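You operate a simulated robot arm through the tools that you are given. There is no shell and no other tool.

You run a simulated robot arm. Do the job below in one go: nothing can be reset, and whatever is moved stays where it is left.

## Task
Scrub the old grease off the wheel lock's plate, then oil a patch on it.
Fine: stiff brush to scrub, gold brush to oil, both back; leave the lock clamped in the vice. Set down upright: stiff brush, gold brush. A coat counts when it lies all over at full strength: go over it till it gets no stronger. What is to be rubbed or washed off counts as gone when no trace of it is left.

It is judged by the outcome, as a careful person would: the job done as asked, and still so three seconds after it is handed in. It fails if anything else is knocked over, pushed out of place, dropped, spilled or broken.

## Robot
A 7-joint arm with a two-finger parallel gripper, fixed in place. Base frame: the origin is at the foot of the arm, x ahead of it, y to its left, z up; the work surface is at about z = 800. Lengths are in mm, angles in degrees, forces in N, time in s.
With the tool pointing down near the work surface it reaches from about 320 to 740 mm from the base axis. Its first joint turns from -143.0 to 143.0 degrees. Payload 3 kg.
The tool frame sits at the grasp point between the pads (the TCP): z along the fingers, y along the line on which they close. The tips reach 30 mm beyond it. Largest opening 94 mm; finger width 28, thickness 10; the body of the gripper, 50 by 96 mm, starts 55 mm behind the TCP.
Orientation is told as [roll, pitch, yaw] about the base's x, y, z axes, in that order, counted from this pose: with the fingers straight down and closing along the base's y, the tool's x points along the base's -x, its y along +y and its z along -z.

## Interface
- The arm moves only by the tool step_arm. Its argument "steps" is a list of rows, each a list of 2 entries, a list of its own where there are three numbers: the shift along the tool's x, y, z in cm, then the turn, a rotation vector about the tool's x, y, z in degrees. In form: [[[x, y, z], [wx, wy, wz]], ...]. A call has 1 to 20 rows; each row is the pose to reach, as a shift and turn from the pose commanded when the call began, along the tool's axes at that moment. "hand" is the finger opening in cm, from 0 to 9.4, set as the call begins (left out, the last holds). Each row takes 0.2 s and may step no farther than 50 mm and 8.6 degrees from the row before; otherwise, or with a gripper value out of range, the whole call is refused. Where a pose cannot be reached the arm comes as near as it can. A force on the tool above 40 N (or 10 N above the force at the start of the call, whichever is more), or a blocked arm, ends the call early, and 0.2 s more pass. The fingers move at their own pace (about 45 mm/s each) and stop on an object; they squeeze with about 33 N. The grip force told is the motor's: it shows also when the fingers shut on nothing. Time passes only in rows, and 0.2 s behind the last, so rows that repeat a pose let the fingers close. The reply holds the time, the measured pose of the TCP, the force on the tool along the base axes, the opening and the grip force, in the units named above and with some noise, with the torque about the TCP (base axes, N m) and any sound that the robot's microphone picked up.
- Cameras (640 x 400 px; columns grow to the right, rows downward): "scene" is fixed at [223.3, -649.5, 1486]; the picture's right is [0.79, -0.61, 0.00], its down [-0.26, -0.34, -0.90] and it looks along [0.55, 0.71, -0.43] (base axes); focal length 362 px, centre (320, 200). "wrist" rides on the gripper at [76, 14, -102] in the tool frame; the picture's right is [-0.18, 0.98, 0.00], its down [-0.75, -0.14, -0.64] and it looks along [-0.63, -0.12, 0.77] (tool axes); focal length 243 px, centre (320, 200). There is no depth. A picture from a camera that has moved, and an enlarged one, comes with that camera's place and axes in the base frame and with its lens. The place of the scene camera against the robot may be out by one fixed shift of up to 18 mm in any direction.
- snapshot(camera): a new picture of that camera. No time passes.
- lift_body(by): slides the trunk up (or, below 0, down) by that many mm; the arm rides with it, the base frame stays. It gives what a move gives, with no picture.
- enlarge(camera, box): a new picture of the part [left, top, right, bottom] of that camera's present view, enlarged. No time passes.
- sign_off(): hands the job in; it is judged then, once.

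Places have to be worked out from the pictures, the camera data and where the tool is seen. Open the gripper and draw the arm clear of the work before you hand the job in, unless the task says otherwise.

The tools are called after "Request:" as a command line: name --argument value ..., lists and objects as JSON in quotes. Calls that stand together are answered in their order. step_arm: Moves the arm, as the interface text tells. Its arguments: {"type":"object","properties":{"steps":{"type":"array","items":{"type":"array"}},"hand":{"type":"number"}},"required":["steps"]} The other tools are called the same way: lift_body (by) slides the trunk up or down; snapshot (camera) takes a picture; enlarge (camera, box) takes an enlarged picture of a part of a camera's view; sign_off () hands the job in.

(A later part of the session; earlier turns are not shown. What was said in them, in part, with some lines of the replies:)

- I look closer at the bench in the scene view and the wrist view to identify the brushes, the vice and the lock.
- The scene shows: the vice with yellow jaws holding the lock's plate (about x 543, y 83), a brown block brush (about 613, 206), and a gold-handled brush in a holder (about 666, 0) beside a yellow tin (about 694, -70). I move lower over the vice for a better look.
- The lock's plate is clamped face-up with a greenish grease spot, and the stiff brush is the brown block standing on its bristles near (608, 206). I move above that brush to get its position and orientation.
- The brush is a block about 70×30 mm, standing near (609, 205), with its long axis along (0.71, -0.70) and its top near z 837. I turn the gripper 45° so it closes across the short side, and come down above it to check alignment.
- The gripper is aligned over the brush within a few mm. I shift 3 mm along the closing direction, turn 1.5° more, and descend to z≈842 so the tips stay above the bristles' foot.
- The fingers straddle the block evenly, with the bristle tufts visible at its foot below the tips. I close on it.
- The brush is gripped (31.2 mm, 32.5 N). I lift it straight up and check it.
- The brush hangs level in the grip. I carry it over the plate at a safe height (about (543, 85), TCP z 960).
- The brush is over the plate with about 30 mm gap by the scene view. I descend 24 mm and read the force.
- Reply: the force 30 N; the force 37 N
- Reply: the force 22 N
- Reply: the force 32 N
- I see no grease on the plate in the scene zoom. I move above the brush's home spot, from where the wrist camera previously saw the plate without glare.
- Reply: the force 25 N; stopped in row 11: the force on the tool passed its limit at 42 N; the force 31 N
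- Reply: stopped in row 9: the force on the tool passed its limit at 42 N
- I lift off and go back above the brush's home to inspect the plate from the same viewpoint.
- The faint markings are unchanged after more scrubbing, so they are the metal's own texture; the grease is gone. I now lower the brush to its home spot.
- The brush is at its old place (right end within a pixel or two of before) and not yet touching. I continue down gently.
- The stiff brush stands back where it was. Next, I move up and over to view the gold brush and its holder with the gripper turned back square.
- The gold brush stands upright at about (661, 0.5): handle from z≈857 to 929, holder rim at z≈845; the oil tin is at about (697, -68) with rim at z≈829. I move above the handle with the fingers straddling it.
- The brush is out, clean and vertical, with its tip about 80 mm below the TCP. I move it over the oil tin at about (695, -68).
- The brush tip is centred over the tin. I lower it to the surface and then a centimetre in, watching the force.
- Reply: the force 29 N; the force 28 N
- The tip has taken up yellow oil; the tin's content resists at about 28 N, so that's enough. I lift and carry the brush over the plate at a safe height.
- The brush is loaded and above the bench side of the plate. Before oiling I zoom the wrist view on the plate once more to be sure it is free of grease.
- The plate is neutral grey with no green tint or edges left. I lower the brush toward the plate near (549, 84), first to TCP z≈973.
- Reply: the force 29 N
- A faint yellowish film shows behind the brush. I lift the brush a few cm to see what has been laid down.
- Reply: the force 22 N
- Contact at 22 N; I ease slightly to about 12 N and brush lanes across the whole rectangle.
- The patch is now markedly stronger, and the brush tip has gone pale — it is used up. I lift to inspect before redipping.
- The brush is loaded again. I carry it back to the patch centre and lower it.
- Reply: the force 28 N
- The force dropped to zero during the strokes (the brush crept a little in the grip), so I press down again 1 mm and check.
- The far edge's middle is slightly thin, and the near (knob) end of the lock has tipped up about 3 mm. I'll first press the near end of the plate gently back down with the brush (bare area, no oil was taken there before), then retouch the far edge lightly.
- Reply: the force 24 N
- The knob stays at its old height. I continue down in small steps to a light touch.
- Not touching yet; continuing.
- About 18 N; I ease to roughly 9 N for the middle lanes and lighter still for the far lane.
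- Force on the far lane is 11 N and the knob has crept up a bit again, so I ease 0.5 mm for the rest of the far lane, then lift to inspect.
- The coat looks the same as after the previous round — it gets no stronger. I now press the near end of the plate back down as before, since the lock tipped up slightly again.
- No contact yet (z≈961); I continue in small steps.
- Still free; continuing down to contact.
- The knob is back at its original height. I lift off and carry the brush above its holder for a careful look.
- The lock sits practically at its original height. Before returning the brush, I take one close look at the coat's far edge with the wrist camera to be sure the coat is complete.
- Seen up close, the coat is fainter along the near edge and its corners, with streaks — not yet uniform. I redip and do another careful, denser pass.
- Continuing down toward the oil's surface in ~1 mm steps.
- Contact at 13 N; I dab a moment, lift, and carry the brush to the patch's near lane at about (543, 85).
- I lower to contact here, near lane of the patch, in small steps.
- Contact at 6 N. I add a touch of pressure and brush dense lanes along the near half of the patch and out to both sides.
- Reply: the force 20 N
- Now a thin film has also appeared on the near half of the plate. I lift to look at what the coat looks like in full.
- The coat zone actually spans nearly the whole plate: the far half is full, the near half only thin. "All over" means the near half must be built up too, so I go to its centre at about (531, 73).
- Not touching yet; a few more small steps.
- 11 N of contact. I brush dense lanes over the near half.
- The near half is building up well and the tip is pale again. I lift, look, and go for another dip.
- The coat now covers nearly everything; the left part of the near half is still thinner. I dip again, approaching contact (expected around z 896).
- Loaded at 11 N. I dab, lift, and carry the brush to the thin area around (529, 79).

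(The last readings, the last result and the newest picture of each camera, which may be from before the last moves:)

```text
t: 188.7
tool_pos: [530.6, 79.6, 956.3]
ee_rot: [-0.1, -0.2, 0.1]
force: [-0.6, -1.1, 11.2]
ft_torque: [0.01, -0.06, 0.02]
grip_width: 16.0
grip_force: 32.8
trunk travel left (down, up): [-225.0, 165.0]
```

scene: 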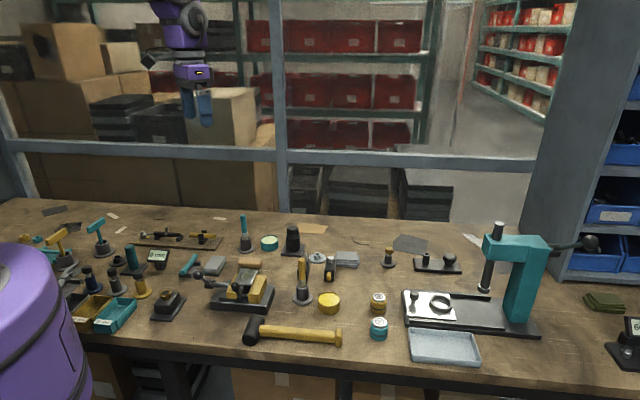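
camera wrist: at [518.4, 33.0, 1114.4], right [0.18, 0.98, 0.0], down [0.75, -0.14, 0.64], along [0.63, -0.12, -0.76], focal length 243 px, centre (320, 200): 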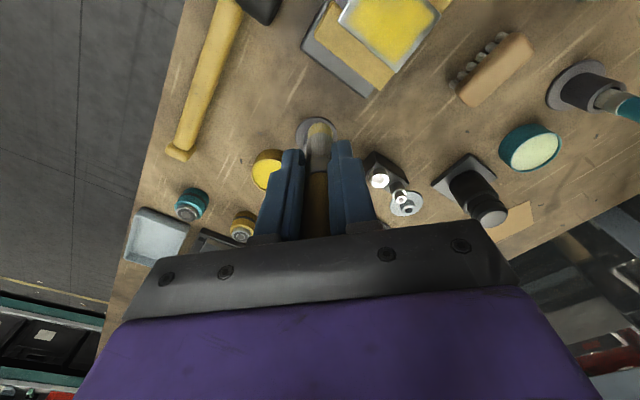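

Contact at 11 N in the thin area. I brush dense lanes here toward the left and near edges.

Request:
step_arm --steps '[[[0.4, 0.39, 0], [0, 0, 0]], [[0.79, 0.77, 0], [0, 0, 0]], [[1.14, 0.41, 0], [0, 0, 0]], [[0.75, 0.03, 0], [0, 0, 0]], [[0.35, -0.36, 0], [0, 0, 0]], [[-0.01, -0.71, 0], [0, 0, 0]], [[-0.36, -1.06, 0], [0, 0, 0]], [[-0.01, -1.41, 0], [0, 0, 0]], [[0.35, -1.06, 0], [0, 0, 0]], [[0.7, -0.71, 0], [0, 0, 0]], [[1.1, -0.33, 0], [0, 0, 0]], [[1.49, 0.06, 0], [0, 0, 0]], [[1.77, -0.23, 0], [0, 0, 0]], [[1.38, -0.6, 0], [0, 0, 0]], [[0.98, -1.0, 0], [0, 0, 0]], [[0.7, -0.71, 0], [0, 0, 0]], [[0.35, -0.36, 0], [0, 0, 0]], [[0, 0, 0], [0, 0, 0]], [[0.44, 0.8, 0], [0, 0, 0]], [[0.44, 1.13, 0], [0, 0, 0]]]'

Request:
enlarge --camera "scene" --box '[225, 240, 285, 300]'

Request:
enlarge --camera "wrist" --box '[240, 40, 400, 180]'

```text
t: 192.9
tool_pos: [526.2, 89.6, 955.7]
ee_rot: [0.0, -0.3, 0.1]
force: [1.1, -1.3, 15.0]
ft_torque: [-0.25, -0.11, 0.01]
grip_width: 16.0
grip_force: 32.4
trunk travel left (down, up): [-225.0, 165.0]
```

```text
6.67 times, centred on (255, 270) of scene
camera zoom: at [223.3, -649.5, 1486.0], right [0.79, -0.61, 0.0], down [-0.26, -0.34, -0.9], along [0.55, 0.71, -0.43], focal length 2413 px, centre (753, -267)
```

zoom: 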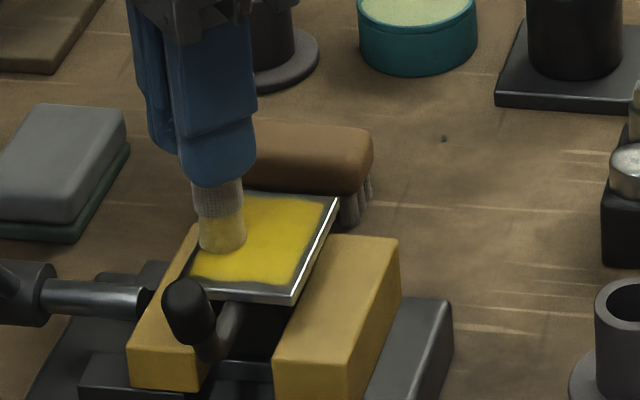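

```text
2.86 times, centred on (320, 110) of wrist
camera zoom: at [449.4, 103.9, 1057.4], right [0.18, 0.98, 0.0], down [0.75, -0.14, 0.65], along [0.63, -0.12, -0.76], focal length 693 px, centre (320, 457)
```

zoom: 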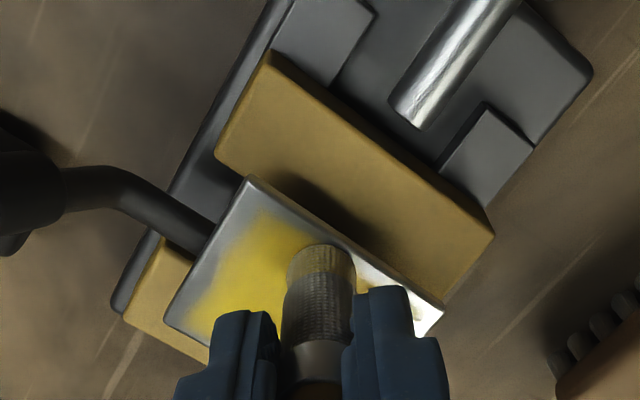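

Bright and even now. I continue with lanes through the middle and right of the plate, slightly lighter.

Request:
step_arm --steps '[[[-0.57, -0.56, -0.02], [0, 0, 0]], [[-1.14, -1.12, -0.02], [0, 0, 0]], [[-1.71, -1.68, -0.02], [0, 0, 0]], [[-2.21, -2.17, -0.02], [0, 0, 0]], [[-2.7, -1.67, -0.02], [0, 0, 0]], [[-2.2, -1.18, -0.02], [0, 0, 0]], [[-1.63, -0.62, -0.02], [0, 0, 0]], [[-1.06, -0.06, -0.02], [0, 0, 0]], [[-0.49, 0.5, -0.02], [0, 0, 0]], [[-0.91, 0.93, -0.03], [0, 0, 0]], [[-1.48, 0.37, -0.03], [0, 0, 0]], [[-2.05, -0.19, -0.03], [0, 0, 0]], [[-2.62, -0.75, -0.03], [0, 0, 0]], [[-3.12, -1.24, -0.03], [0, 0, 0]], [[-3.12, -1.24, -0.03], [0, 0, 0]]]'

Request:
step_arm --steps '[[[0, 0, -1.0], [0, 0, 0]], [[0, 0, -5.5], [0, 0, 0]], [[-1.5, -2.5, -5.5], [0, 0, 0]], [[-1.5, -4.0, -5.5], [0, 0, 0]], [[-1.5, -4.0, -5.5], [0, 0, 0]]]'

Request:
enlarge --camera "scene" --box '[232, 260, 262, 288]'

Request:
snapshot --camera "wrist"

Request:
enlarge --camera "wrist" --box '[300, 0, 420, 100]'

```text
t: 196.1
tool_pos: [555.8, 78.9, 955.1]
ee_rot: [-0.1, -0.1, -0.1]
force: [-4.5, 3.2, 11.5]
ft_torque: [0.16, 0.28, 0.03]
grip_width: 16.4
grip_force: 32.4
trunk travel left (down, up): [-225.0, 165.0]
```

```text
t: 197.3
tool_pos: [572.2, 38.1, 1007.9]
ee_rot: [-0.2, -0.1, 0.1]
force: [-0.2, 0.0, -0.4]
ft_torque: [0.01, -0.02, 0.01]
grip_width: 16.2
grip_force: 33.1
trunk travel left (down, up): [-225.0, 165.0]
```

```text
14.29 times, centred on (247, 274) of scene
camera zoom: at [223.3, -649.5, 1486.0], right [0.79, -0.61, 0.0], down [-0.26, -0.34, -0.9], along [0.55, 0.71, -0.43], focal length 5172 px, centre (1363, -857)
```

zoom: 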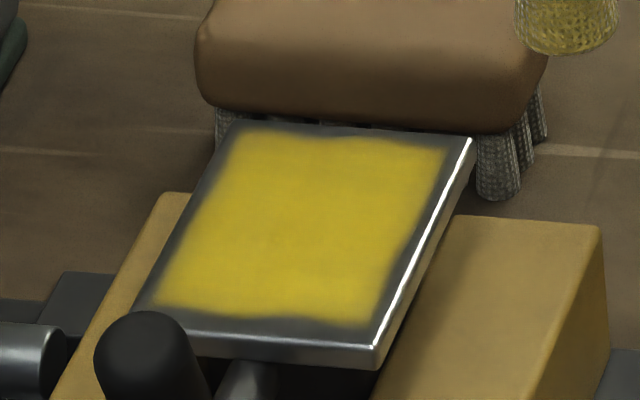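

```text
taken
camera wrist: at [496.0, 52.8, 1111.0], right [0.18, 0.98, 0.0], down [0.75, -0.14, 0.64], along [0.63, -0.12, -0.77], focal length 243 px, centre (320, 200)
```

wrist: 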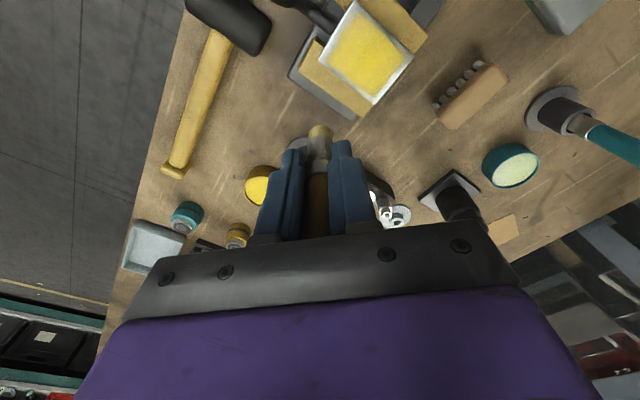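

```text
4.00 times, centred on (360, 50) of wrist
camera zoom: at [496.0, 52.8, 1111.0], right [0.18, 0.98, 0.0], down [0.75, -0.14, 0.64], along [0.63, -0.12, -0.77], focal length 970 px, centre (160, 800)
```

zoom: 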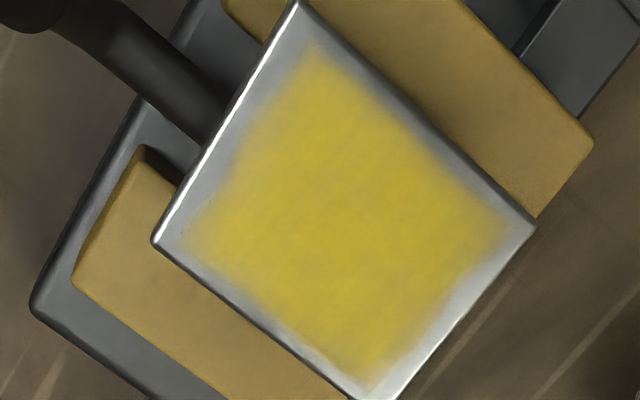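

The coat now covers the whole zone evenly. To be sure it gets no stronger, I redip and do one last light pass over everything.

Request:
step_arm --steps '[[[-3.1, -2.7, 0], [0, 0, 0]], [[-6.2, -5.4, 0], [0, 0, 0]], [[-9.3, -8.1, 0], [0, 0, 0]], [[-12.33, -10.74, 0], [0, 0, 0]], [[-12.33, -10.74, 3.5], [0, 0, 0]], [[-12.33, -10.74, 7.0], [0, 0, 0]], [[-12.33, -10.74, 9.8], [0, 0, 0]], [[-12.33, -10.74, 10.6], [0, 0, 0]], [[-12.33, -10.74, 10.6], [0, 0, 0]]]'

Request:
step_arm --steps '[[[0, 0, 0.1], [0, 0, 0]], [[0, 0, 0.2], [0, 0, 0]], [[0, 0, 0.2], [0, 0, 0]]]'

Request:
step_arm --steps '[[[0, 0, 0.1], [0, 0, 0]], [[0, 0, 0.1], [0, 0, 0]]]'

Request:
step_arm --steps '[[[0, 0, 0.1], [0, 0, 0]], [[0, 0, 0.1], [0, 0, 0]]]'

```text
t: 199.3
tool_pos: [696.0, -71.6, 904.5]
ee_rot: [0.0, -0.2, 0.0]
force: [-0.1, 0.0, -0.5]
ft_torque: [-0.01, 0.0, 0.01]
grip_width: 15.9
grip_force: 33.1
trunk travel left (down, up): [-225.0, 165.0]
```

```text
t: 200.1
tool_pos: [696.2, -71.3, 902.2]
ee_rot: [0.0, -0.1, 0.0]
force: [-0.4, 0.5, -1.0]
ft_torque: [0.01, 0.0, 0.02]
grip_width: 16.0
grip_force: 33.2
trunk travel left (down, up): [-225.0, 165.0]
```

```text
t: 200.7
tool_pos: [696.4, -71.1, 902.1]
ee_rot: [0.0, -0.1, 0.0]
force: [-0.7, -0.1, 0.3]
ft_torque: [-0.01, 0.0, 0.0]
grip_width: 16.1
grip_force: 32.9
trunk travel left (down, up): [-225.0, 165.0]
```

```text
t: 201.3
tool_pos: [696.3, -69.6, 900.5]
ee_rot: [0.0, -0.1, 0.0]
force: [1.1, -0.2, -0.1]
ft_torque: [-0.01, 0.0, -0.01]
grip_width: 15.9
grip_force: 33.2
trunk travel left (down, up): [-225.0, 165.0]
```

Continuing down to the oil's surface.

Request:
step_arm --steps '[[[0, 0, 0.1], [0, 0, 0]], [[0, 0, 0.2], [0, 0, 0]], [[0, 0, 0.2], [0, 0, 0]]]'

Request:
step_arm --steps '[[[0, 0, 0.1], [0, 0, 0]], [[0, 0, 0.1], [0, 0, 0]]]'

Request:
step_arm --steps '[[[0, 0, 0.1], [0, 0, 0]], [[0, 0, 0.1], [0, 0, 0]]]'

Request:
step_arm --steps '[[[0, 0, 0.08], [0, 0, 0]], [[0, 0, 0.08], [0, 0, 0]]]'

```text
t: 202.1
tool_pos: [694.9, -71.2, 898.0]
ee_rot: [-0.1, -0.1, 0.1]
force: [-0.5, -0.2, -0.6]
ft_torque: [-0.03, -0.01, 0.0]
grip_width: 16.0
grip_force: 33.1
trunk travel left (down, up): [-225.0, 165.0]
```

```text
t: 202.7
tool_pos: [696.3, -69.7, 898.2]
ee_rot: [0.0, -0.1, 0.0]
force: [0.2, 0.3, -1.1]
ft_torque: [0.01, -0.01, -0.02]
grip_width: 16.2
grip_force: 33.0
trunk travel left (down, up): [-225.0, 165.0]
```

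```text
t: 203.3
tool_pos: [696.0, -69.7, 897.0]
ee_rot: [0.0, 0.0, 0.0]
force: [-0.6, -0.7, -0.8]
ft_torque: [0.03, -0.01, 0.01]
grip_width: 16.0
grip_force: 32.9
trunk travel left (down, up): [-225.0, 165.0]
```

```text
t: 203.9
tool_pos: [696.8, -68.8, 896.4]
ee_rot: [0.0, -0.1, 0.0]
force: [-1.2, 0.0, 0.1]
ft_torque: [-0.02, -0.02, 0.02]
grip_width: 16.1
grip_force: 33.0
trunk travel left (down, up): [-225.0, 165.0]
```

Nearly there; one or two more small steps.

Request:
step_arm --steps '[[[0, 0, 0.08], [0, 0, 0]], [[0, 0, 0.08], [0, 0, 0]]]'

Request:
step_arm --steps '[[[0, 0, 0.07], [0, 0, 0]], [[0, 0, 0.07], [0, 0, 0]]]'

```text
t: 204.5
tool_pos: [696.2, -68.8, 897.7]
ee_rot: [-0.1, -0.2, 0.0]
force: [0.8, -1.3, 9.3]
ft_torque: [-0.06, -0.09, 0.0]
grip_width: 16.0
grip_force: 33.1
trunk travel left (down, up): [-225.0, 165.0]
```

```text
t: 205.1
tool_pos: [695.3, -68.9, 895.4]
ee_rot: [-0.1, -0.3, 0.0]
force: [4.8, 0.0, 21.2]
ft_torque: [0.0, -0.36, 0.0]
grip_width: 15.8
grip_force: 33.4
trunk travel left (down, up): [-225.0, 165.0]
```

Loaded. I lift and carry it to the plate's centre.

Request:
step_arm --steps '[[[0, 0, -0.08], [0, 0, 0]], [[0, 0.2, -0.08], [0, 0, 0]], [[0, 0, -0.5], [0, 0, 0]], [[0, 0, -3.5], [0, 0, 0]], [[0, 0, -7.5], [0, 0, 0]], [[0, 0, -11.2], [0, 0, 0]], [[0, 0, -11.2], [0, 0, 0]]]'

Request:
step_arm --steps '[[[3.1, 3.0, 0], [0, 0, 0]], [[6.2, 6.0, 0], [0, 0, 0]], [[9.3, 9.0, 0], [0, 0, 0]], [[12.4, 12.1, 0], [0, 0, 0]], [[15.5, 15.1, 0], [0, 0, 0]], [[15.5, 15.1, 0], [0, 0, 0]], [[15.5, 15.1, 2.3], [0, 0, 0]], [[15.5, 15.1, 4.6], [0, 0, 0]], [[15.5, 15.1, 4.6], [0, 0, 0]]]'

Request:
step_arm --steps '[[[0, 0, 0.2], [0, 0, 0]], [[0, 0, 0.3], [0, 0, 0]], [[0, 0, 0.3], [0, 0, 0]]]'

Request:
step_arm --steps '[[[0, 0, 0.1], [0, 0, 0]], [[0, 0, 0.1], [0, 0, 0]]]'

Request:
step_arm --steps '[[[0, 0, 0.08], [0, 0, 0]], [[0, 0, 0.08], [0, 0, 0]]]'

```text
t: 206.7
tool_pos: [696.2, -66.9, 1009.0]
ee_rot: [0.0, -0.2, 0.1]
force: [0.2, 0.7, -0.1]
ft_torque: [0.01, 0.06, 0.04]
grip_width: 16.0
grip_force: 32.5
trunk travel left (down, up): [-225.0, 165.0]
```

```text
t: 208.7
tool_pos: [541.4, 82.4, 959.5]
ee_rot: [-0.2, -0.2, 0.0]
force: [-0.7, -0.2, 0.5]
ft_torque: [0.01, -0.01, 0.0]
grip_width: 15.9
grip_force: 33.0
trunk travel left (down, up): [-225.0, 165.0]
```

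```text
t: 209.5
tool_pos: [541.5, 80.3, 955.9]
ee_rot: [-0.1, -0.1, 0.0]
force: [-0.4, 0.1, 0.4]
ft_torque: [0.0, -0.04, 0.01]
grip_width: 15.8
grip_force: 33.2
trunk travel left (down, up): [-225.0, 165.0]
```

```text
t: 210.1
tool_pos: [540.7, 81.5, 955.2]
ee_rot: [-0.1, -0.1, 0.1]
force: [-0.6, 0.4, -0.8]
ft_torque: [-0.01, -0.02, 0.02]
grip_width: 16.1
grip_force: 33.4
trunk travel left (down, up): [-225.0, 165.0]
```

```text
t: 210.7
tool_pos: [541.6, 81.8, 956.4]
ee_rot: [-0.1, -0.2, -0.1]
force: [-0.7, -0.6, 4.8]
ft_torque: [-0.05, -0.03, 0.01]
grip_width: 16.0
grip_force: 32.9
trunk travel left (down, up): [-225.0, 165.0]
```

Contact at 5 N. I add slightly and run wide lanes over the near half and out to its edges.

Request:
step_arm --steps '[[[0.28, -0.28, 0.03], [0, 0, 0]], [[-0.01, -1.13, 0.03], [0, 0, 0]], [[-0.58, -1.69, 0.03], [0, 0, 0]], [[-0.09, -2.19, 0.03], [0, 0, 0]], [[0.48, -1.63, 0.03], [0, 0, 0]], [[1.05, -1.07, 0.03], [0, 0, 0]], [[1.62, -0.51, 0.03], [0, 0, 0]], [[2.19, 0.05, 0.03], [0, 0, 0]], [[2.68, -0.45, 0.03], [0, 0, 0]], [[2.11, -1.01, 0.03], [0, 0, 0]], [[1.54, -1.57, 0.03], [0, 0, 0]], [[0.97, -2.13, 0.03], [0, 0, 0]], [[0.4, -2.69, 0.03], [0, 0, 0]], [[-0.09, -2.19, 0.03], [0, 0, 0]], [[0.48, -1.63, 0.03], [0, 0, 0]], [[1.05, -1.07, 0.03], [0, 0, 0]], [[1.13, -0.3, 0.03], [0, 0, 0]], [[1.7, 0.55, 0.03], [0, 0, 0]], [[1.13, -0.01, 0.03], [0, 0, 0]], [[0.56, -0.57, 0.03], [0, 0, 0]]]'

Request:
enlarge --camera "scene" --box '[225, 240, 285, 300]'

```text
t: 214.9
tool_pos: [535.3, 76.4, 956.2]
ee_rot: [0.0, -0.3, 0.1]
force: [-1.2, 5.1, 14.1]
ft_torque: [0.39, 0.09, -0.03]
grip_width: 16.4
grip_force: 33.0
trunk travel left (down, up): [-225.0, 165.0]
```

```text
6.67 times, centred on (255, 270) of scene
camera zoom: at [223.3, -649.5, 1486.0], right [0.79, -0.61, 0.0], down [-0.26, -0.34, -0.9], along [0.55, 0.71, -0.43], focal length 2413 px, centre (753, -267)
```

zoom: 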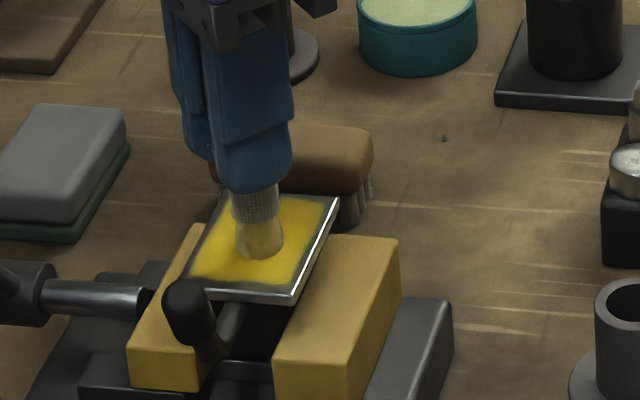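

Everything stays in place. Now the far half, lighter toward the far edge.

Request:
step_arm --steps '[[[-0.28, 0.28, -0.03], [0, 0, 0]], [[0.01, 1.13, -0.03], [0, 0, 0]], [[0.58, 1.69, -0.03], [0, 0, 0]], [[0.01, 1.13, -0.03], [0, 0, 0]], [[-0.56, 0.57, -0.03], [0, 0, 0]], [[-1.13, 0.01, -0.03], [0, 0, 0]], [[-1.7, -0.55, -0.03], [0, 0, 0]], [[-2.19, -0.05, -0.04], [0, 0, 0]], [[-1.62, 0.51, -0.04], [0, 0, 0]], [[-1.05, 1.07, -0.04], [0, 0, 0]], [[-0.48, 1.63, -0.04], [0, 0, 0]], [[0.09, 2.19, -0.04], [0, 0, 0]], [[-0.4, 2.69, -0.06], [0, 0, 0]], [[-0.97, 2.13, -0.06], [0, 0, 0]], [[-1.54, 1.57, -0.06], [0, 0, 0]], [[-2.11, 1.01, -0.06], [0, 0, 0]], [[-2.68, 0.45, -0.06], [0, 0, 0]], [[-3.03, 0.81, -0.07], [0, 0, 0]], [[-2.46, 1.37, -0.07], [0, 0, 0]], [[-1.89, 1.93, -0.07], [0, 0, 0]]]'

Request:
step_arm --steps '[[[0, 0, -1.0], [0, 0, 0]], [[0, 0, -5.5], [0, 0, 0]], [[-1.5, -2.5, -5.5], [0, 0, 0]], [[-1.5, -5.5, -5.5], [0, 0, 0]], [[-1.5, -5.5, -5.5], [0, 0, 0]]]'

Request:
enlarge --camera "scene" --box '[232, 260, 262, 288]'

Request:
snapshot --camera "wrist"

Request:
enlarge --camera "wrist" --box '[300, 0, 420, 100]'

```text
t: 219.1
tool_pos: [552.4, 95.3, 956.1]
ee_rot: [-0.2, -0.1, 0.0]
force: [0.2, -2.0, 6.9]
ft_torque: [-0.2, 0.0, 0.03]
grip_width: 16.1
grip_force: 32.5
trunk travel left (down, up): [-225.0, 165.0]
```

```text
t: 220.3
tool_pos: [569.9, 41.0, 1011.6]
ee_rot: [0.0, -0.1, 0.0]
force: [0.2, -0.4, 0.4]
ft_torque: [-0.02, 0.0, 0.01]
grip_width: 16.2
grip_force: 33.0
trunk travel left (down, up): [-225.0, 165.0]
```

```text
14.29 times, centred on (247, 274) of scene
camera zoom: at [223.3, -649.5, 1486.0], right [0.79, -0.61, 0.0], down [-0.26, -0.34, -0.9], along [0.55, 0.71, -0.43], focal length 5172 px, centre (1363, -857)
```

zoom: 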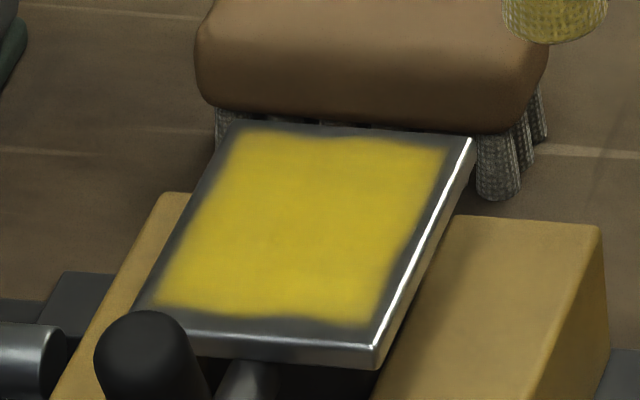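

```text
taken
camera wrist: at [493.7, 54.2, 1113.3], right [0.18, 0.98, 0.0], down [0.75, -0.14, 0.64], along [0.63, -0.12, -0.77], focal length 243 px, centre (320, 200)
```

wrist: 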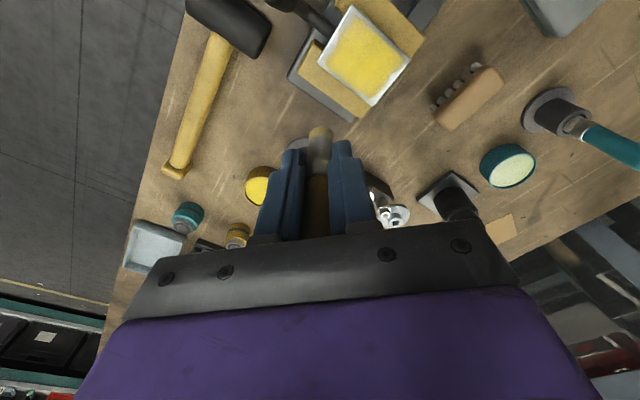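

```text
4.00 times, centred on (360, 50) of wrist
camera zoom: at [493.7, 54.2, 1113.3], right [0.18, 0.98, 0.0], down [0.75, -0.14, 0.64], along [0.63, -0.12, -0.77], focal length 970 px, centre (160, 800)
```

zoom: 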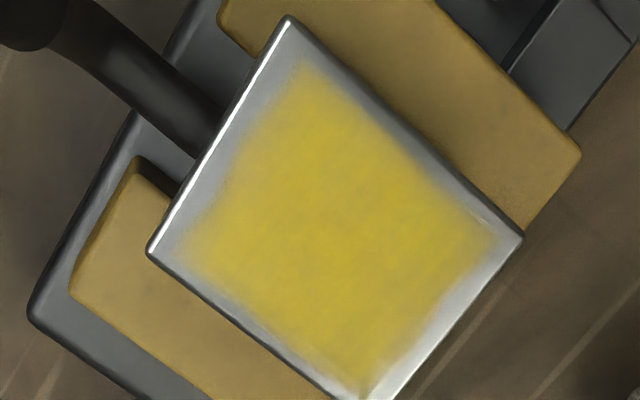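

The coat is unchanged by the last pass — full strength, all over — and the lock sits as before. I take the brush back over its holder.

Request:
step_arm --steps '[[[-2.9, -1.3, 0], [0, 0, 0]], [[-5.8, -2.6, 0], [0, 0, 0]], [[-8.6, -3.9, 0], [0, 0, 0]], [[-8.6, -3.9, 2.5], [0, 0, 0]], [[-8.6, -3.9, 5.0], [0, 0, 0]], [[-8.6, -3.9, 5.0], [0, 0, 0]], [[-8.6, -3.9, 5.0], [0, 0, 0]]]'

Request:
enlarge --camera "wrist" --box '[240, 60, 400, 200]'

Request:
enlarge --camera "scene" --box '[270, 215, 350, 310]'

```text
t: 221.9
tool_pos: [657.3, -0.1, 961.8]
ee_rot: [-0.2, -0.1, 0.0]
force: [-0.5, 0.0, 0.7]
ft_torque: [0.01, -0.01, -0.03]
grip_width: 16.2
grip_force: 32.6
trunk travel left (down, up): [-225.0, 165.0]
```

```text
2.86 times, centred on (320, 130) of wrist
camera zoom: at [581.1, 15.1, 1064.4], right [0.18, 0.98, 0.0], down [0.75, -0.14, 0.64], along [0.63, -0.12, -0.77], focal length 693 px, centre (320, 400)
```

zoom: 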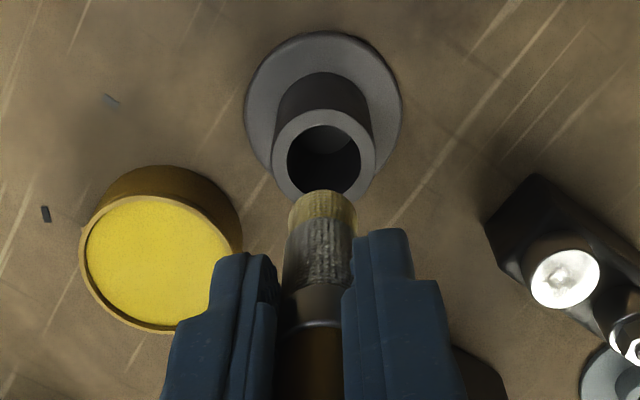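

```text
4.21 times, centred on (310, 262) of scene
camera zoom: at [223.3, -649.5, 1486.0], right [0.79, -0.61, 0.0], down [-0.26, -0.34, -0.9], along [0.55, 0.71, -0.43], focal length 1524 px, centre (362, -63)
```

zoom: 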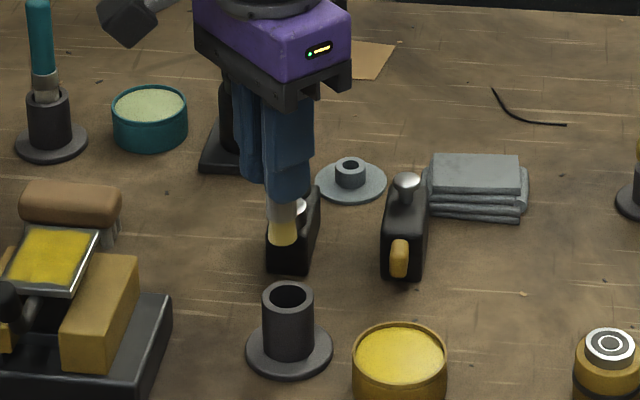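

The tip appears within about 2 mm of the hole's axis. I lower to just above the rim and check again.

Request:
step_arm --steps '[[[0, 0, 1.5], [0, 0, 0]], [[0, 0, 3.0], [0, 0, 0]], [[0, 0, 3.6], [0, 0, 0]], [[0, 0, 3.6], [0, 0, 0]], [[0, 0, 3.6], [0, 0, 0]]]'

Request:
enlarge --camera "wrist" --box '[260, 90, 380, 190]'

Request:
enlarge --camera "scene" --box '[285, 240, 335, 300]'

```text
t: 223.1
tool_pos: [656.8, 1.2, 926.0]
ee_rot: [-0.1, -0.2, 0.0]
force: [-0.5, 0.6, 0.2]
ft_torque: [-0.03, 0.0, 0.03]
grip_width: 15.9
grip_force: 32.7
trunk travel left (down, up): [-225.0, 165.0]
```

```text
4.00 times, centred on (320, 140) of wrist
camera zoom: at [580.7, 15.0, 1028.0], right [0.18, 0.98, 0.0], down [0.75, -0.14, 0.64], along [0.63, -0.12, -0.76], focal length 970 px, centre (320, 440)
```

zoom: 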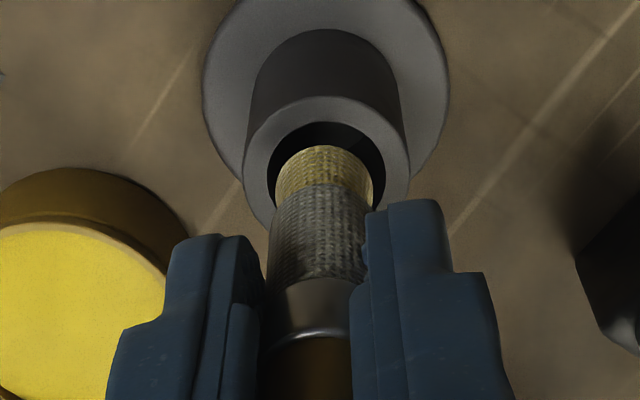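

```text
6.67 times, centred on (310, 270) of scene
camera zoom: at [223.3, -649.5, 1486.0], right [0.79, -0.61, 0.0], down [-0.26, -0.34, -0.9], along [0.55, 0.71, -0.43], focal length 2413 px, centre (387, -267)
```

zoom: 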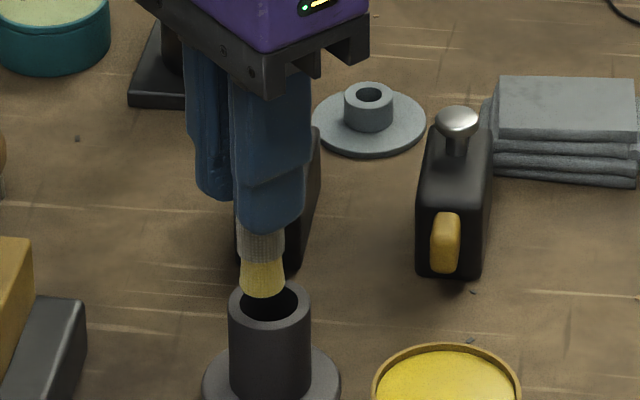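

Both views say the tip is about 2.5–3 mm short in +x of the hole's axis. I shift it 2.7 mm in +x and descend slowly into the holder, watching side forces.

Request:
step_arm --steps '[[[-0.27, 0.03, 0], [0, 0, 0]], [[-0.27, 0.03, 0], [0, 0, 0]], [[-0.27, 0.03, 0.6], [0, 0, 0]], [[-0.27, 0.03, 0.9], [0, 0, 0]], [[-0.27, 0.03, 0.9], [0, 0, 0]]]'

Request:
enlarge --camera "wrist" --box '[260, 90, 380, 190]'

Request:
enlarge --camera "scene" --box '[285, 240, 335, 300]'

```text
t: 224.3
tool_pos: [657.9, 0.1, 915.8]
ee_rot: [-0.1, -0.1, 0.0]
force: [-0.3, -0.4, -1.1]
ft_torque: [-0.01, -0.01, -0.01]
grip_width: 16.0
grip_force: 33.3
trunk travel left (down, up): [-225.0, 165.0]
```

```text
4.00 times, centred on (320, 140) of wrist
camera zoom: at [581.6, 15.0, 1018.1], right [0.18, 0.98, 0.0], down [0.75, -0.14, 0.64], along [0.63, -0.12, -0.77], focal length 970 px, centre (320, 440)
```

zoom: 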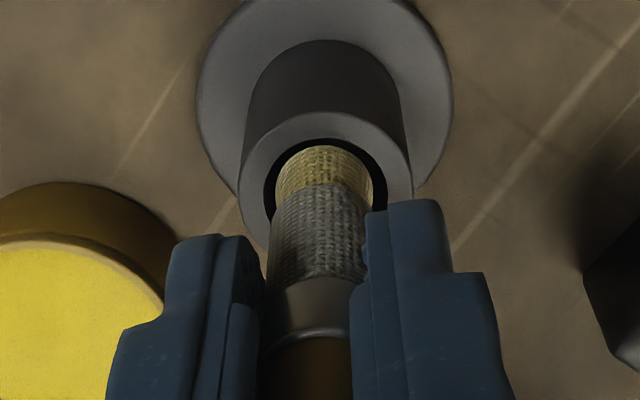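

```text
6.67 times, centred on (310, 270) of scene
camera zoom: at [223.3, -649.5, 1486.0], right [0.79, -0.61, 0.0], down [-0.26, -0.34, -0.9], along [0.55, 0.71, -0.43], focal length 2413 px, centre (387, -267)
```

zoom: 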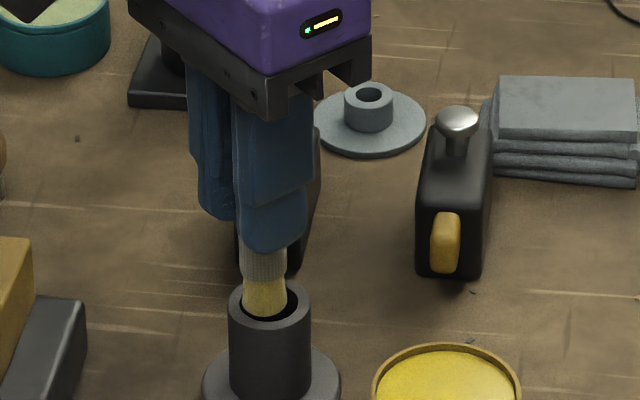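

The tip is entering the hole but hugging one side by about 1.5 mm. I shift another 1.7 mm in +x and continue down slowly.

Request:
step_arm --steps '[[[-0.17, -0.03, 0], [0, 0, 0]], [[-0.17, -0.03, 0.3], [0, 0, 0]], [[-0.17, -0.03, 0.6], [0, 0, 0]], [[-0.17, -0.03, 0.8], [0, 0, 0]], [[-0.17, -0.03, 0.8], [0, 0, 0]]]'

Request:
enlarge --camera "wrist" --box '[260, 90, 380, 190]'

Request:
enlarge --camera "scene" --box '[285, 240, 335, 300]'

```text
t: 225.5
tool_pos: [658.8, 1.4, 909.3]
ee_rot: [-0.1, -0.1, -0.1]
force: [0.0, 0.6, 0.3]
ft_torque: [-0.03, 0.01, 0.04]
grip_width: 16.1
grip_force: 32.8
trunk travel left (down, up): [-225.0, 165.0]
```

```text
4.00 times, centred on (320, 140) of wrist
camera zoom: at [583.6, 15.9, 1011.3], right [0.18, 0.98, 0.0], down [0.75, -0.14, 0.64], along [0.63, -0.12, -0.77], focal length 970 px, centre (320, 440)
```

zoom: 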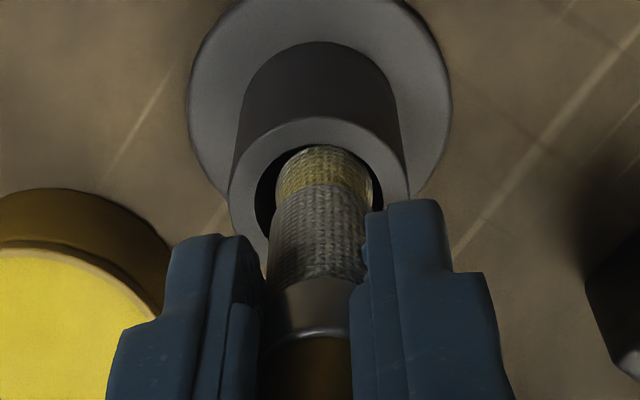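

```text
6.67 times, centred on (310, 270) of scene
camera zoom: at [223.3, -649.5, 1486.0], right [0.79, -0.61, 0.0], down [-0.26, -0.34, -0.9], along [0.55, 0.71, -0.43], focal length 2413 px, centre (387, -267)
```

zoom: 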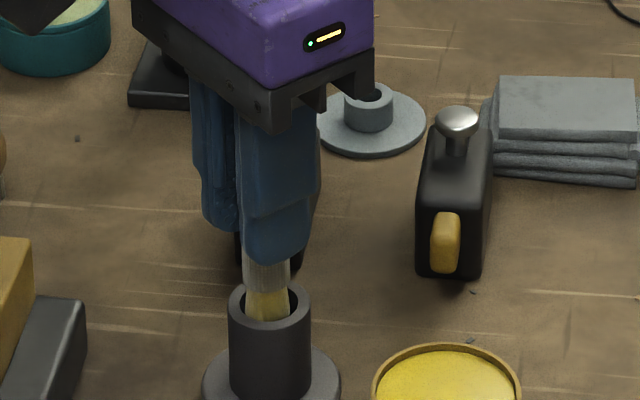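

The tip is inside the rim and well centred, with no side force. I continue lowering.

Request:
step_arm --steps '[[[0, -0.04, 0.3], [0, 0, 0]], [[0, -0.04, 0.6], [0, 0, 0]], [[0, -0.04, 0.9], [0, 0, 0]], [[0, -0.04, 1.2], [0, 0, 0]], [[0, -0.04, 1.2], [0, 0, 0]]]'

Request:
enlarge --camera "scene" --box '[285, 240, 335, 300]'

Request:
enlarge --camera "wrist" --box '[260, 90, 380, 190]'

```text
t: 226.7
tool_pos: [660.0, 0.1, 896.1]
ee_rot: [-0.1, 0.0, 0.0]
force: [-0.5, 0.3, -0.9]
ft_torque: [-0.05, 0.02, 0.01]
grip_width: 16.2
grip_force: 33.1
trunk travel left (down, up): [-225.0, 165.0]
```

```text
6.67 times, centred on (310, 270) of scene
camera zoom: at [223.3, -649.5, 1486.0], right [0.79, -0.61, 0.0], down [-0.26, -0.34, -0.9], along [0.55, 0.71, -0.43], focal length 2413 px, centre (387, -267)
```

zoom: 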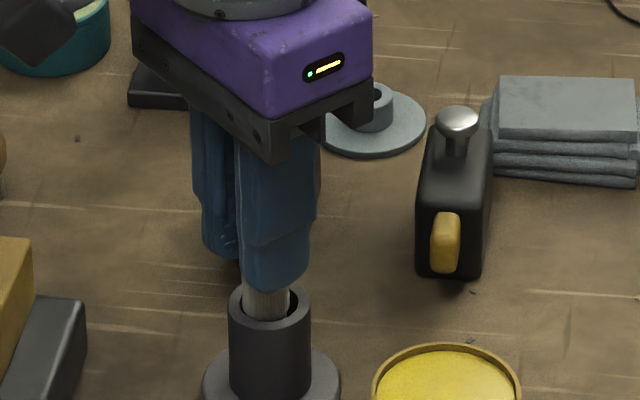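

```text
4.00 times, centred on (320, 140) of wrist
camera zoom: at [582.9, 15.7, 998.5], right [0.18, 0.98, 0.0], down [0.75, -0.14, 0.64], along [0.63, -0.12, -0.77], focal length 970 px, centre (320, 440)
```

zoom: 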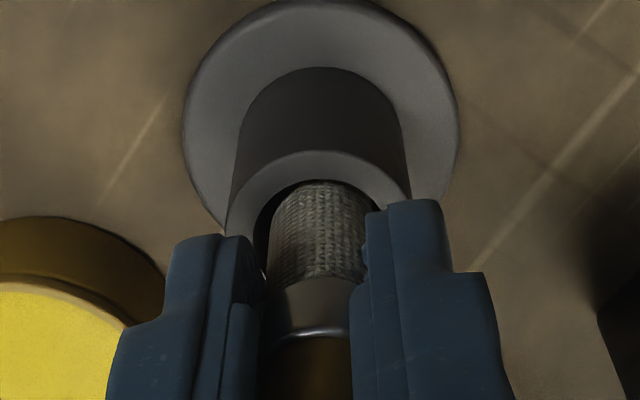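

The bristles are well inside. I keep lowering in small steps until the brush rests on the holder's floor (expected near TCP z≈881, finger tips still above the rim).

Request:
step_arm --steps '[[[0, 0, 0.3], [0, 0, 0]], [[0, 0, 0.6], [0, 0, 0]], [[0, 0, 0.9], [0, 0, 0]], [[0, 0, 0.9], [0, 0, 0]]]'

Request:
step_arm --steps '[[[0, 0, 0.15], [0, 0, 0]], [[0, 0, 0.15], [0, 0, 0]]]'

Request:
enlarge --camera "scene" --box '[285, 240, 335, 300]'

Request:
enlarge --camera "wrist" --box '[260, 90, 380, 190]'

```text
t: 227.7
tool_pos: [660.0, 0.8, 887.6]
ee_rot: [-0.1, -0.1, -0.1]
force: [-0.7, -0.3, -0.8]
ft_torque: [0.03, -0.01, 0.03]
grip_width: 16.1
grip_force: 33.5
trunk travel left (down, up): [-225.0, 165.0]
```

```text
t: 228.3
tool_pos: [659.9, 2.3, 886.1]
ee_rot: [-0.1, -0.1, 0.1]
force: [-0.5, 0.4, -0.4]
ft_torque: [0.01, 0.0, -0.03]
grip_width: 16.1
grip_force: 33.0
trunk travel left (down, up): [-225.0, 165.0]
```

```text
6.67 times, centred on (310, 270) of scene
camera zoom: at [223.3, -649.5, 1486.0], right [0.79, -0.61, 0.0], down [-0.26, -0.34, -0.9], along [0.55, 0.71, -0.43], focal length 2413 px, centre (387, -267)
```

zoom: 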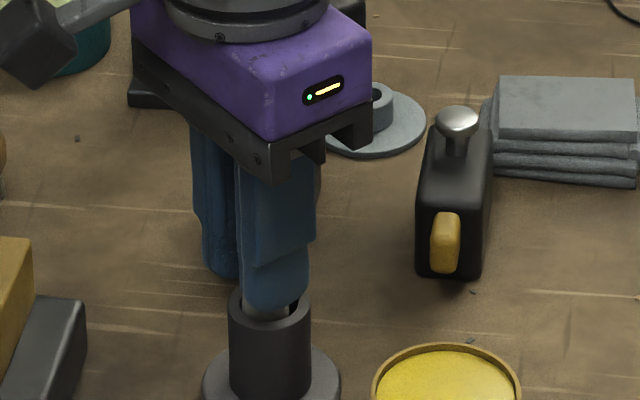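

```text
4.00 times, centred on (320, 140) of wrist
camera zoom: at [583.3, 16.6, 988.0], right [0.18, 0.98, 0.0], down [0.75, -0.14, 0.64], along [0.63, -0.12, -0.77], focal length 970 px, centre (320, 440)
```

zoom: 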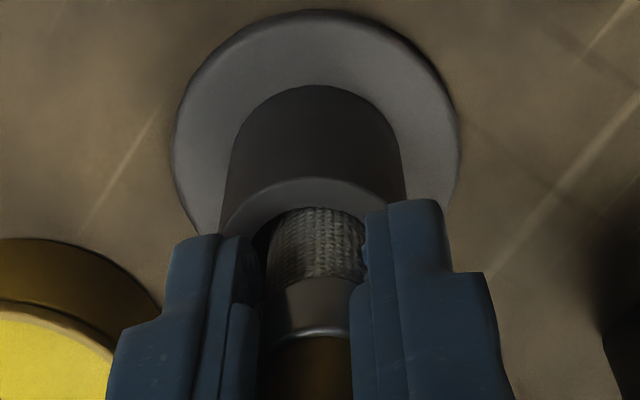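

By the ferrule's height the brush is about 3 mm above its original resting height. I continue in 1 mm steps.

Request:
step_arm --steps '[[[0, 0, 0.1], [0, 0, 0]], [[0, 0, 0.1], [0, 0, 0]]]'

Request:
step_arm --steps '[[[0, 0, 0.1], [0, 0, 0]], [[0, 0, 0.1], [0, 0, 0]]]'

Request:
step_arm --steps '[[[0, 0, 0.1], [0, 0, 0]], [[0, 0, 0.1], [0, 0, 0]]]'

```text
t: 228.9
tool_pos: [659.4, 2.2, 884.0]
ee_rot: [-0.1, -0.1, -0.1]
force: [0.6, 0.8, -0.9]
ft_torque: [0.02, 0.0, -0.02]
grip_width: 16.1
grip_force: 32.4
trunk travel left (down, up): [-225.0, 165.0]
```

```text
t: 229.5
tool_pos: [659.3, 1.3, 883.6]
ee_rot: [0.0, -0.1, -0.1]
force: [-0.5, -0.1, 0.2]
ft_torque: [0.01, -0.02, 0.01]
grip_width: 15.8
grip_force: 32.7
trunk travel left (down, up): [-225.0, 165.0]
```

```text
t: 230.1
tool_pos: [658.9, 1.8, 882.2]
ee_rot: [0.0, 0.0, 0.0]
force: [-0.6, -0.2, -0.1]
ft_torque: [-0.04, -0.02, 0.01]
grip_width: 16.1
grip_force: 33.0
trunk travel left (down, up): [-225.0, 165.0]
```

Still no contact; two more 1 mm steps.

Request:
step_arm --steps '[[[0, 0, 0.1], [0, 0, 0]], [[0, 0, 0.1], [0, 0, 0]]]'

Request:
step_arm --steps '[[[0, 0, 0.1], [0, 0, 0]], [[0, 0, 0.1], [0, 0, 0]]]'

Request:
enlarge --camera "scene" --box '[285, 240, 335, 300]'

Request:
enlarge --camera "wrist" --box '[260, 90, 380, 190]'

```text
t: 230.7
tool_pos: [659.7, 1.5, 880.8]
ee_rot: [-0.2, -0.1, 0.0]
force: [0.3, -0.5, 0.1]
ft_torque: [0.02, 0.0, -0.02]
grip_width: 16.2
grip_force: 33.1
trunk travel left (down, up): [-225.0, 165.0]
```

```text
t: 231.3
tool_pos: [660.7, 1.3, 881.6]
ee_rot: [-0.2, -0.1, 0.0]
force: [-0.3, -0.5, -0.3]
ft_torque: [-0.02, 0.01, -0.01]
grip_width: 15.9
grip_force: 33.2
trunk travel left (down, up): [-225.0, 165.0]
```

```text
6.67 times, centred on (310, 270) of scene
camera zoom: at [223.3, -649.5, 1486.0], right [0.79, -0.61, 0.0], down [-0.26, -0.34, -0.9], along [0.55, 0.71, -0.43], focal length 2413 px, centre (387, -267)
```

zoom: 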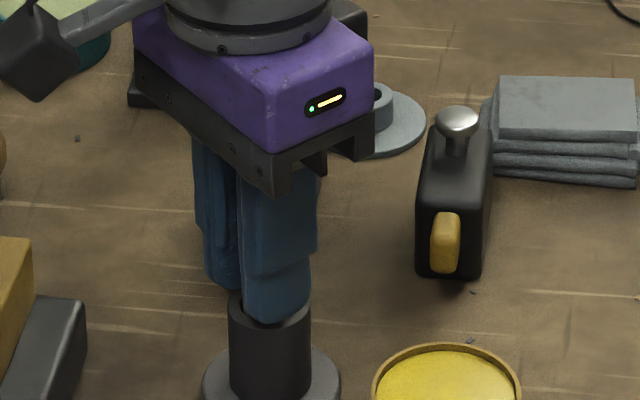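

```text
4.00 times, centred on (320, 140) of wrist
camera zoom: at [583.5, 15.7, 983.1], right [0.18, 0.98, 0.0], down [0.75, -0.14, 0.64], along [0.63, -0.12, -0.77], focal length 970 px, centre (320, 440)
```

zoom: 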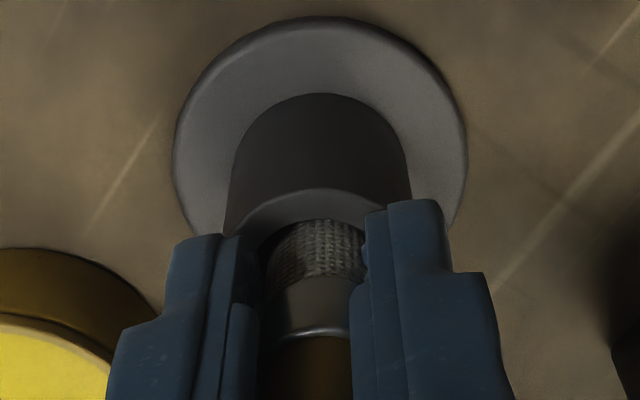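

The fingertips are still a few mm above the rim. I go on by 1 mm steps, stopping at the first force.

Request:
step_arm --steps '[[[0, 0, 0.1], [0, 0, 0]], [[0, 0, 0.1], [0, 0, 0]]]'

Request:
step_arm --steps '[[[0, 0, 0.1], [0, 0, 0]], [[0, 0, 0.1], [0, 0, 0]]]'

```text
t: 231.9
tool_pos: [659.6, 1.6, 880.2]
ee_rot: [-0.1, 0.0, 0.0]
force: [1.4, -0.9, -0.3]
ft_torque: [0.0, 0.0, 0.0]
grip_width: 16.1
grip_force: 32.9
trunk travel left (down, up): [-225.0, 165.0]
```

```text
t: 232.5
tool_pos: [660.1, 1.6, 877.5]
ee_rot: [-0.1, -0.2, 0.0]
force: [0.5, 0.8, -0.5]
ft_torque: [-0.04, 0.02, 0.02]
grip_width: 16.5
grip_force: 32.9
trunk travel left (down, up): [-225.0, 165.0]
```

The ferrule is now at its original height within about a millimetre, so the brush is essentially down. I open the fingers moderately to release it.

Request:
step_arm --hand 3.6 --steps '[[[0, 0, 0], [0, 0, 0]], [[0, 0, 0], [0, 0, 0]], [[0, 0, 0], [0, 0, 0]]]'

Request:
enlarge --camera "wrist" --box '[240, 80, 400, 220]'

Request:
enlarge --camera "scene" --box '[280, 220, 340, 300]'

```text
t: 233.3
tool_pos: [660.6, 1.3, 878.7]
ee_rot: [-0.2, -0.1, 0.0]
force: [0.3, 0.1, 0.5]
ft_torque: [-0.02, 0.01, 0.02]
grip_width: 35.7
grip_force: 0.0
trunk travel left (down, up): [-225.0, 165.0]
```

```text
2.86 times, centred on (320, 150) of wrist
camera zoom: at [583.7, 15.8, 981.2], right [0.18, 0.98, 0.0], down [0.75, -0.14, 0.64], along [0.63, -0.12, -0.77], focal length 693 px, centre (320, 343)
```

zoom: 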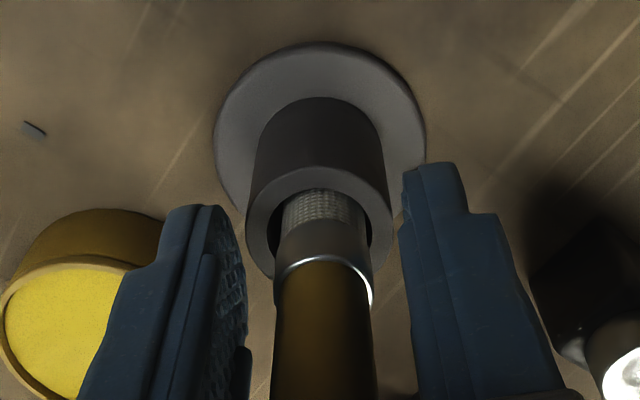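

```text
5.00 times, centred on (310, 260) of scene
camera zoom: at [223.3, -649.5, 1486.0], right [0.79, -0.61, 0.0], down [-0.26, -0.34, -0.9], along [0.55, 0.71, -0.43], focal length 1810 px, centre (370, -100)
```

zoom: 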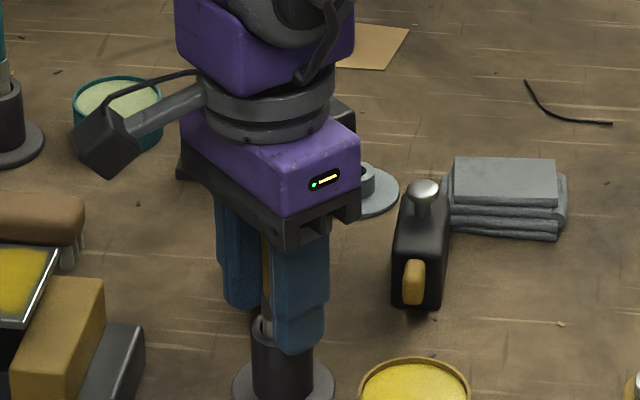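

The brush is free and standing in the holder. I raise the hand straight up, clear of the handle.

Request:
step_arm --hand 5.0 --steps '[[[0, 0, -0.5], [0, 0, 0]], [[0, 0, -2.0], [0, 0, 0]], [[0, 0, -5.0], [0, 0, 0]], [[0, 0, -9.0], [0, 0, 0]], [[0, 0, -13.0], [0, 0, 0]], [[0, 0, -16.0], [0, 0, 0]], [[0, 0, -16.0], [0, 0, 0]]]'

Request:
snapshot --camera "wrist"

Request:
enlarge --camera "scene" --box '[180, 200, 400, 350]'

Request:
enlarge --camera "scene" --box '[280, 240, 370, 325]'

```text
t: 234.9
tool_pos: [660.8, 3.6, 1039.0]
ee_rot: [-0.1, -0.2, -0.1]
force: [-0.5, 0.2, -0.8]
ft_torque: [-0.02, 0.0, -0.03]
grip_width: 50.0
grip_force: 0.1
trunk travel left (down, up): [-225.0, 165.0]
```

```text
taken
camera wrist: at [584.8, 17.1, 1141.1], right [0.18, 0.98, 0.0], down [0.75, -0.14, 0.64], along [0.63, -0.12, -0.76], focal length 243 px, centre (320, 200)
```

wrist: 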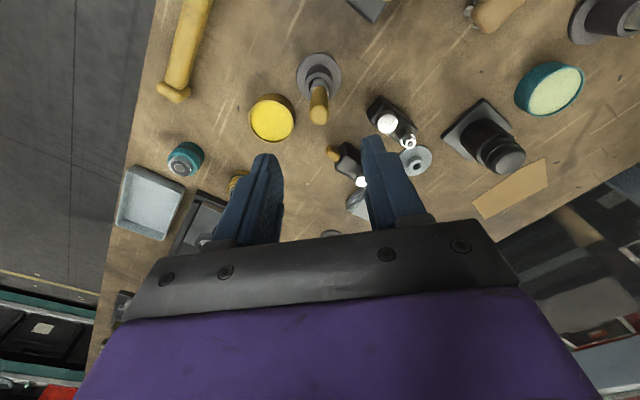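

```text
2.67 times, centred on (290, 275) of scene
camera zoom: at [223.3, -649.5, 1486.0], right [0.79, -0.61, 0.0], down [-0.26, -0.34, -0.9], along [0.55, 0.71, -0.43], focal length 965 px, centre (400, 0)
```

zoom: 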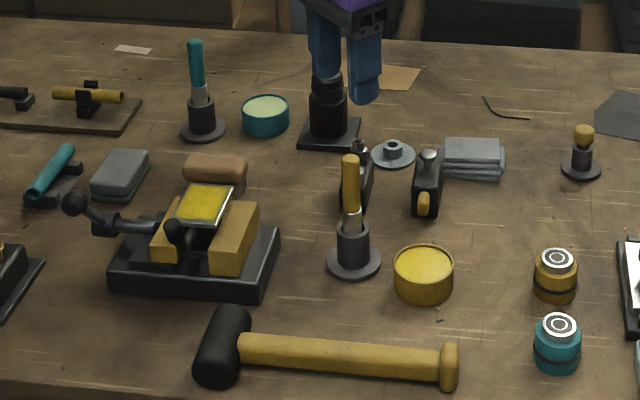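

```text
4.71 times, centred on (325, 282) of scene
camera zoom: at [223.3, -649.5, 1486.0], right [0.79, -0.61, 0.0], down [-0.26, -0.34, -0.9], along [0.55, 0.71, -0.43], focal length 1704 px, centre (296, -188)
```

zoom: 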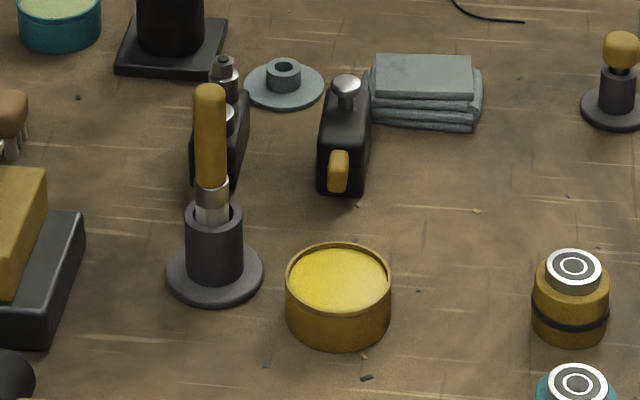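

The gold brush stands exactly as at the start, as do the tin and everything else. I draw the arm further clear, opening the gripper, and take a final look at the plate.

Request:
step_arm --hand 9.0 --steps '[[[1.0, 2.0, -4.0], [0, 0, 0]], [[3.0, 5.0, -7.0], [0, 0, 0]], [[5.0, 8.0, -10.0], [0, 0, 0]], [[7.0, 11.0, -13.0], [0, 0, 0]], [[9.0, 14.0, -16.0], [0, 0, 0]], [[11.0, 17.0, -19.0], [0, 0, 0]], [[11.0, 17.0, -19.0], [0, 0, 0]], [[11.0, 17.0, -19.0], [0, 0, 0]]]'

Request:
snapshot --camera "scene"

Request:
enlarge --camera "scene" --box '[200, 240, 290, 310]'

Request:
enlarge --camera "wrist" --box '[130, 0, 410, 180]'

```text
t: 236.7
tool_pos: [548.2, 174.2, 1227.0]
ee_rot: [-0.1, -0.1, 0.1]
force: [-0.4, 0.5, -1.2]
ft_torque: [-0.01, 0.0, -0.01]
grip_width: 89.7
grip_force: 0.0
trunk travel left (down, up): [-225.0, 165.0]
```

```text
taken
```

scene: 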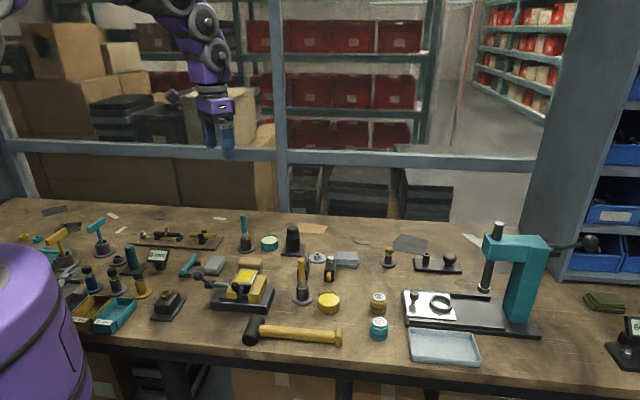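

```text
5.71 times, centred on (245, 275) of scene
camera zoom: at [223.3, -649.5, 1486.0], right [0.79, -0.61, 0.0], down [-0.26, -0.34, -0.9], along [0.55, 0.71, -0.43], focal length 2069 px, centre (749, -229)
```

zoom: 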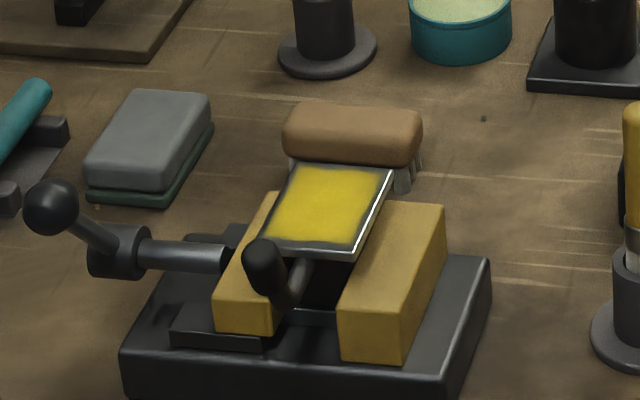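

```text
2.22 times, centred on (270, 90) of wrist
camera zoom: at [472.4, 188.9, 1329.4], right [0.18, 0.98, 0.0], down [0.75, -0.14, 0.64], along [0.63, -0.12, -0.76], focal length 539 px, centre (431, 444)
```

zoom: 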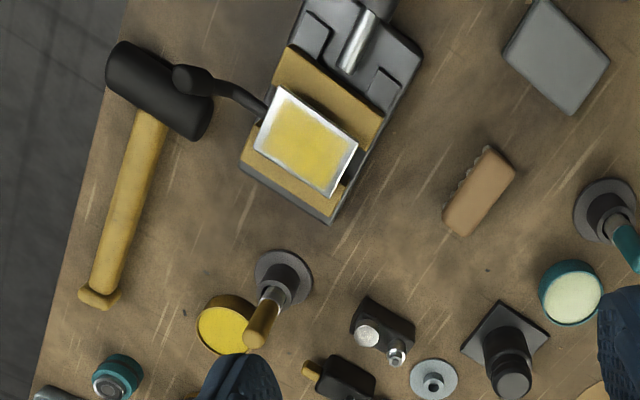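

The plate is clean and evenly oiled, and the lock is still clamped in the vice. Both brushes stand upright in their places, nothing else has moved, and the arm is clear with the gripper open, so I hand the job in.

Request:
sign_off

```text
The job is handed in.
```

The job is handed in. The old grease is scrubbed off the lock's plate, and there is an even coat of oil over nearly the whole plate.

- **Grease:** no trace shows in either camera. Two faint marks remain, but they did not change after a second round of scrubbing, so I judged them to be the metal's own texture.
- **Oil:** the coat covers everything except a narrow bare margin at the plate's edge. A last freshly dipped pass made it no stronger.
- **Brushes:** the stiff brush stands on its bristles where it was, and the gold brush is back upright in its holder.
- **Lock:** it is still clamped in the vice. Oiling near the far edge tipped it up about 3 mm at the other end. I pressed it back, and it now sits within about a millimetre of where it started.

In the final pictures nothing else was moved, knocked over or spilled. The arm is clear of the work with the gripper open.
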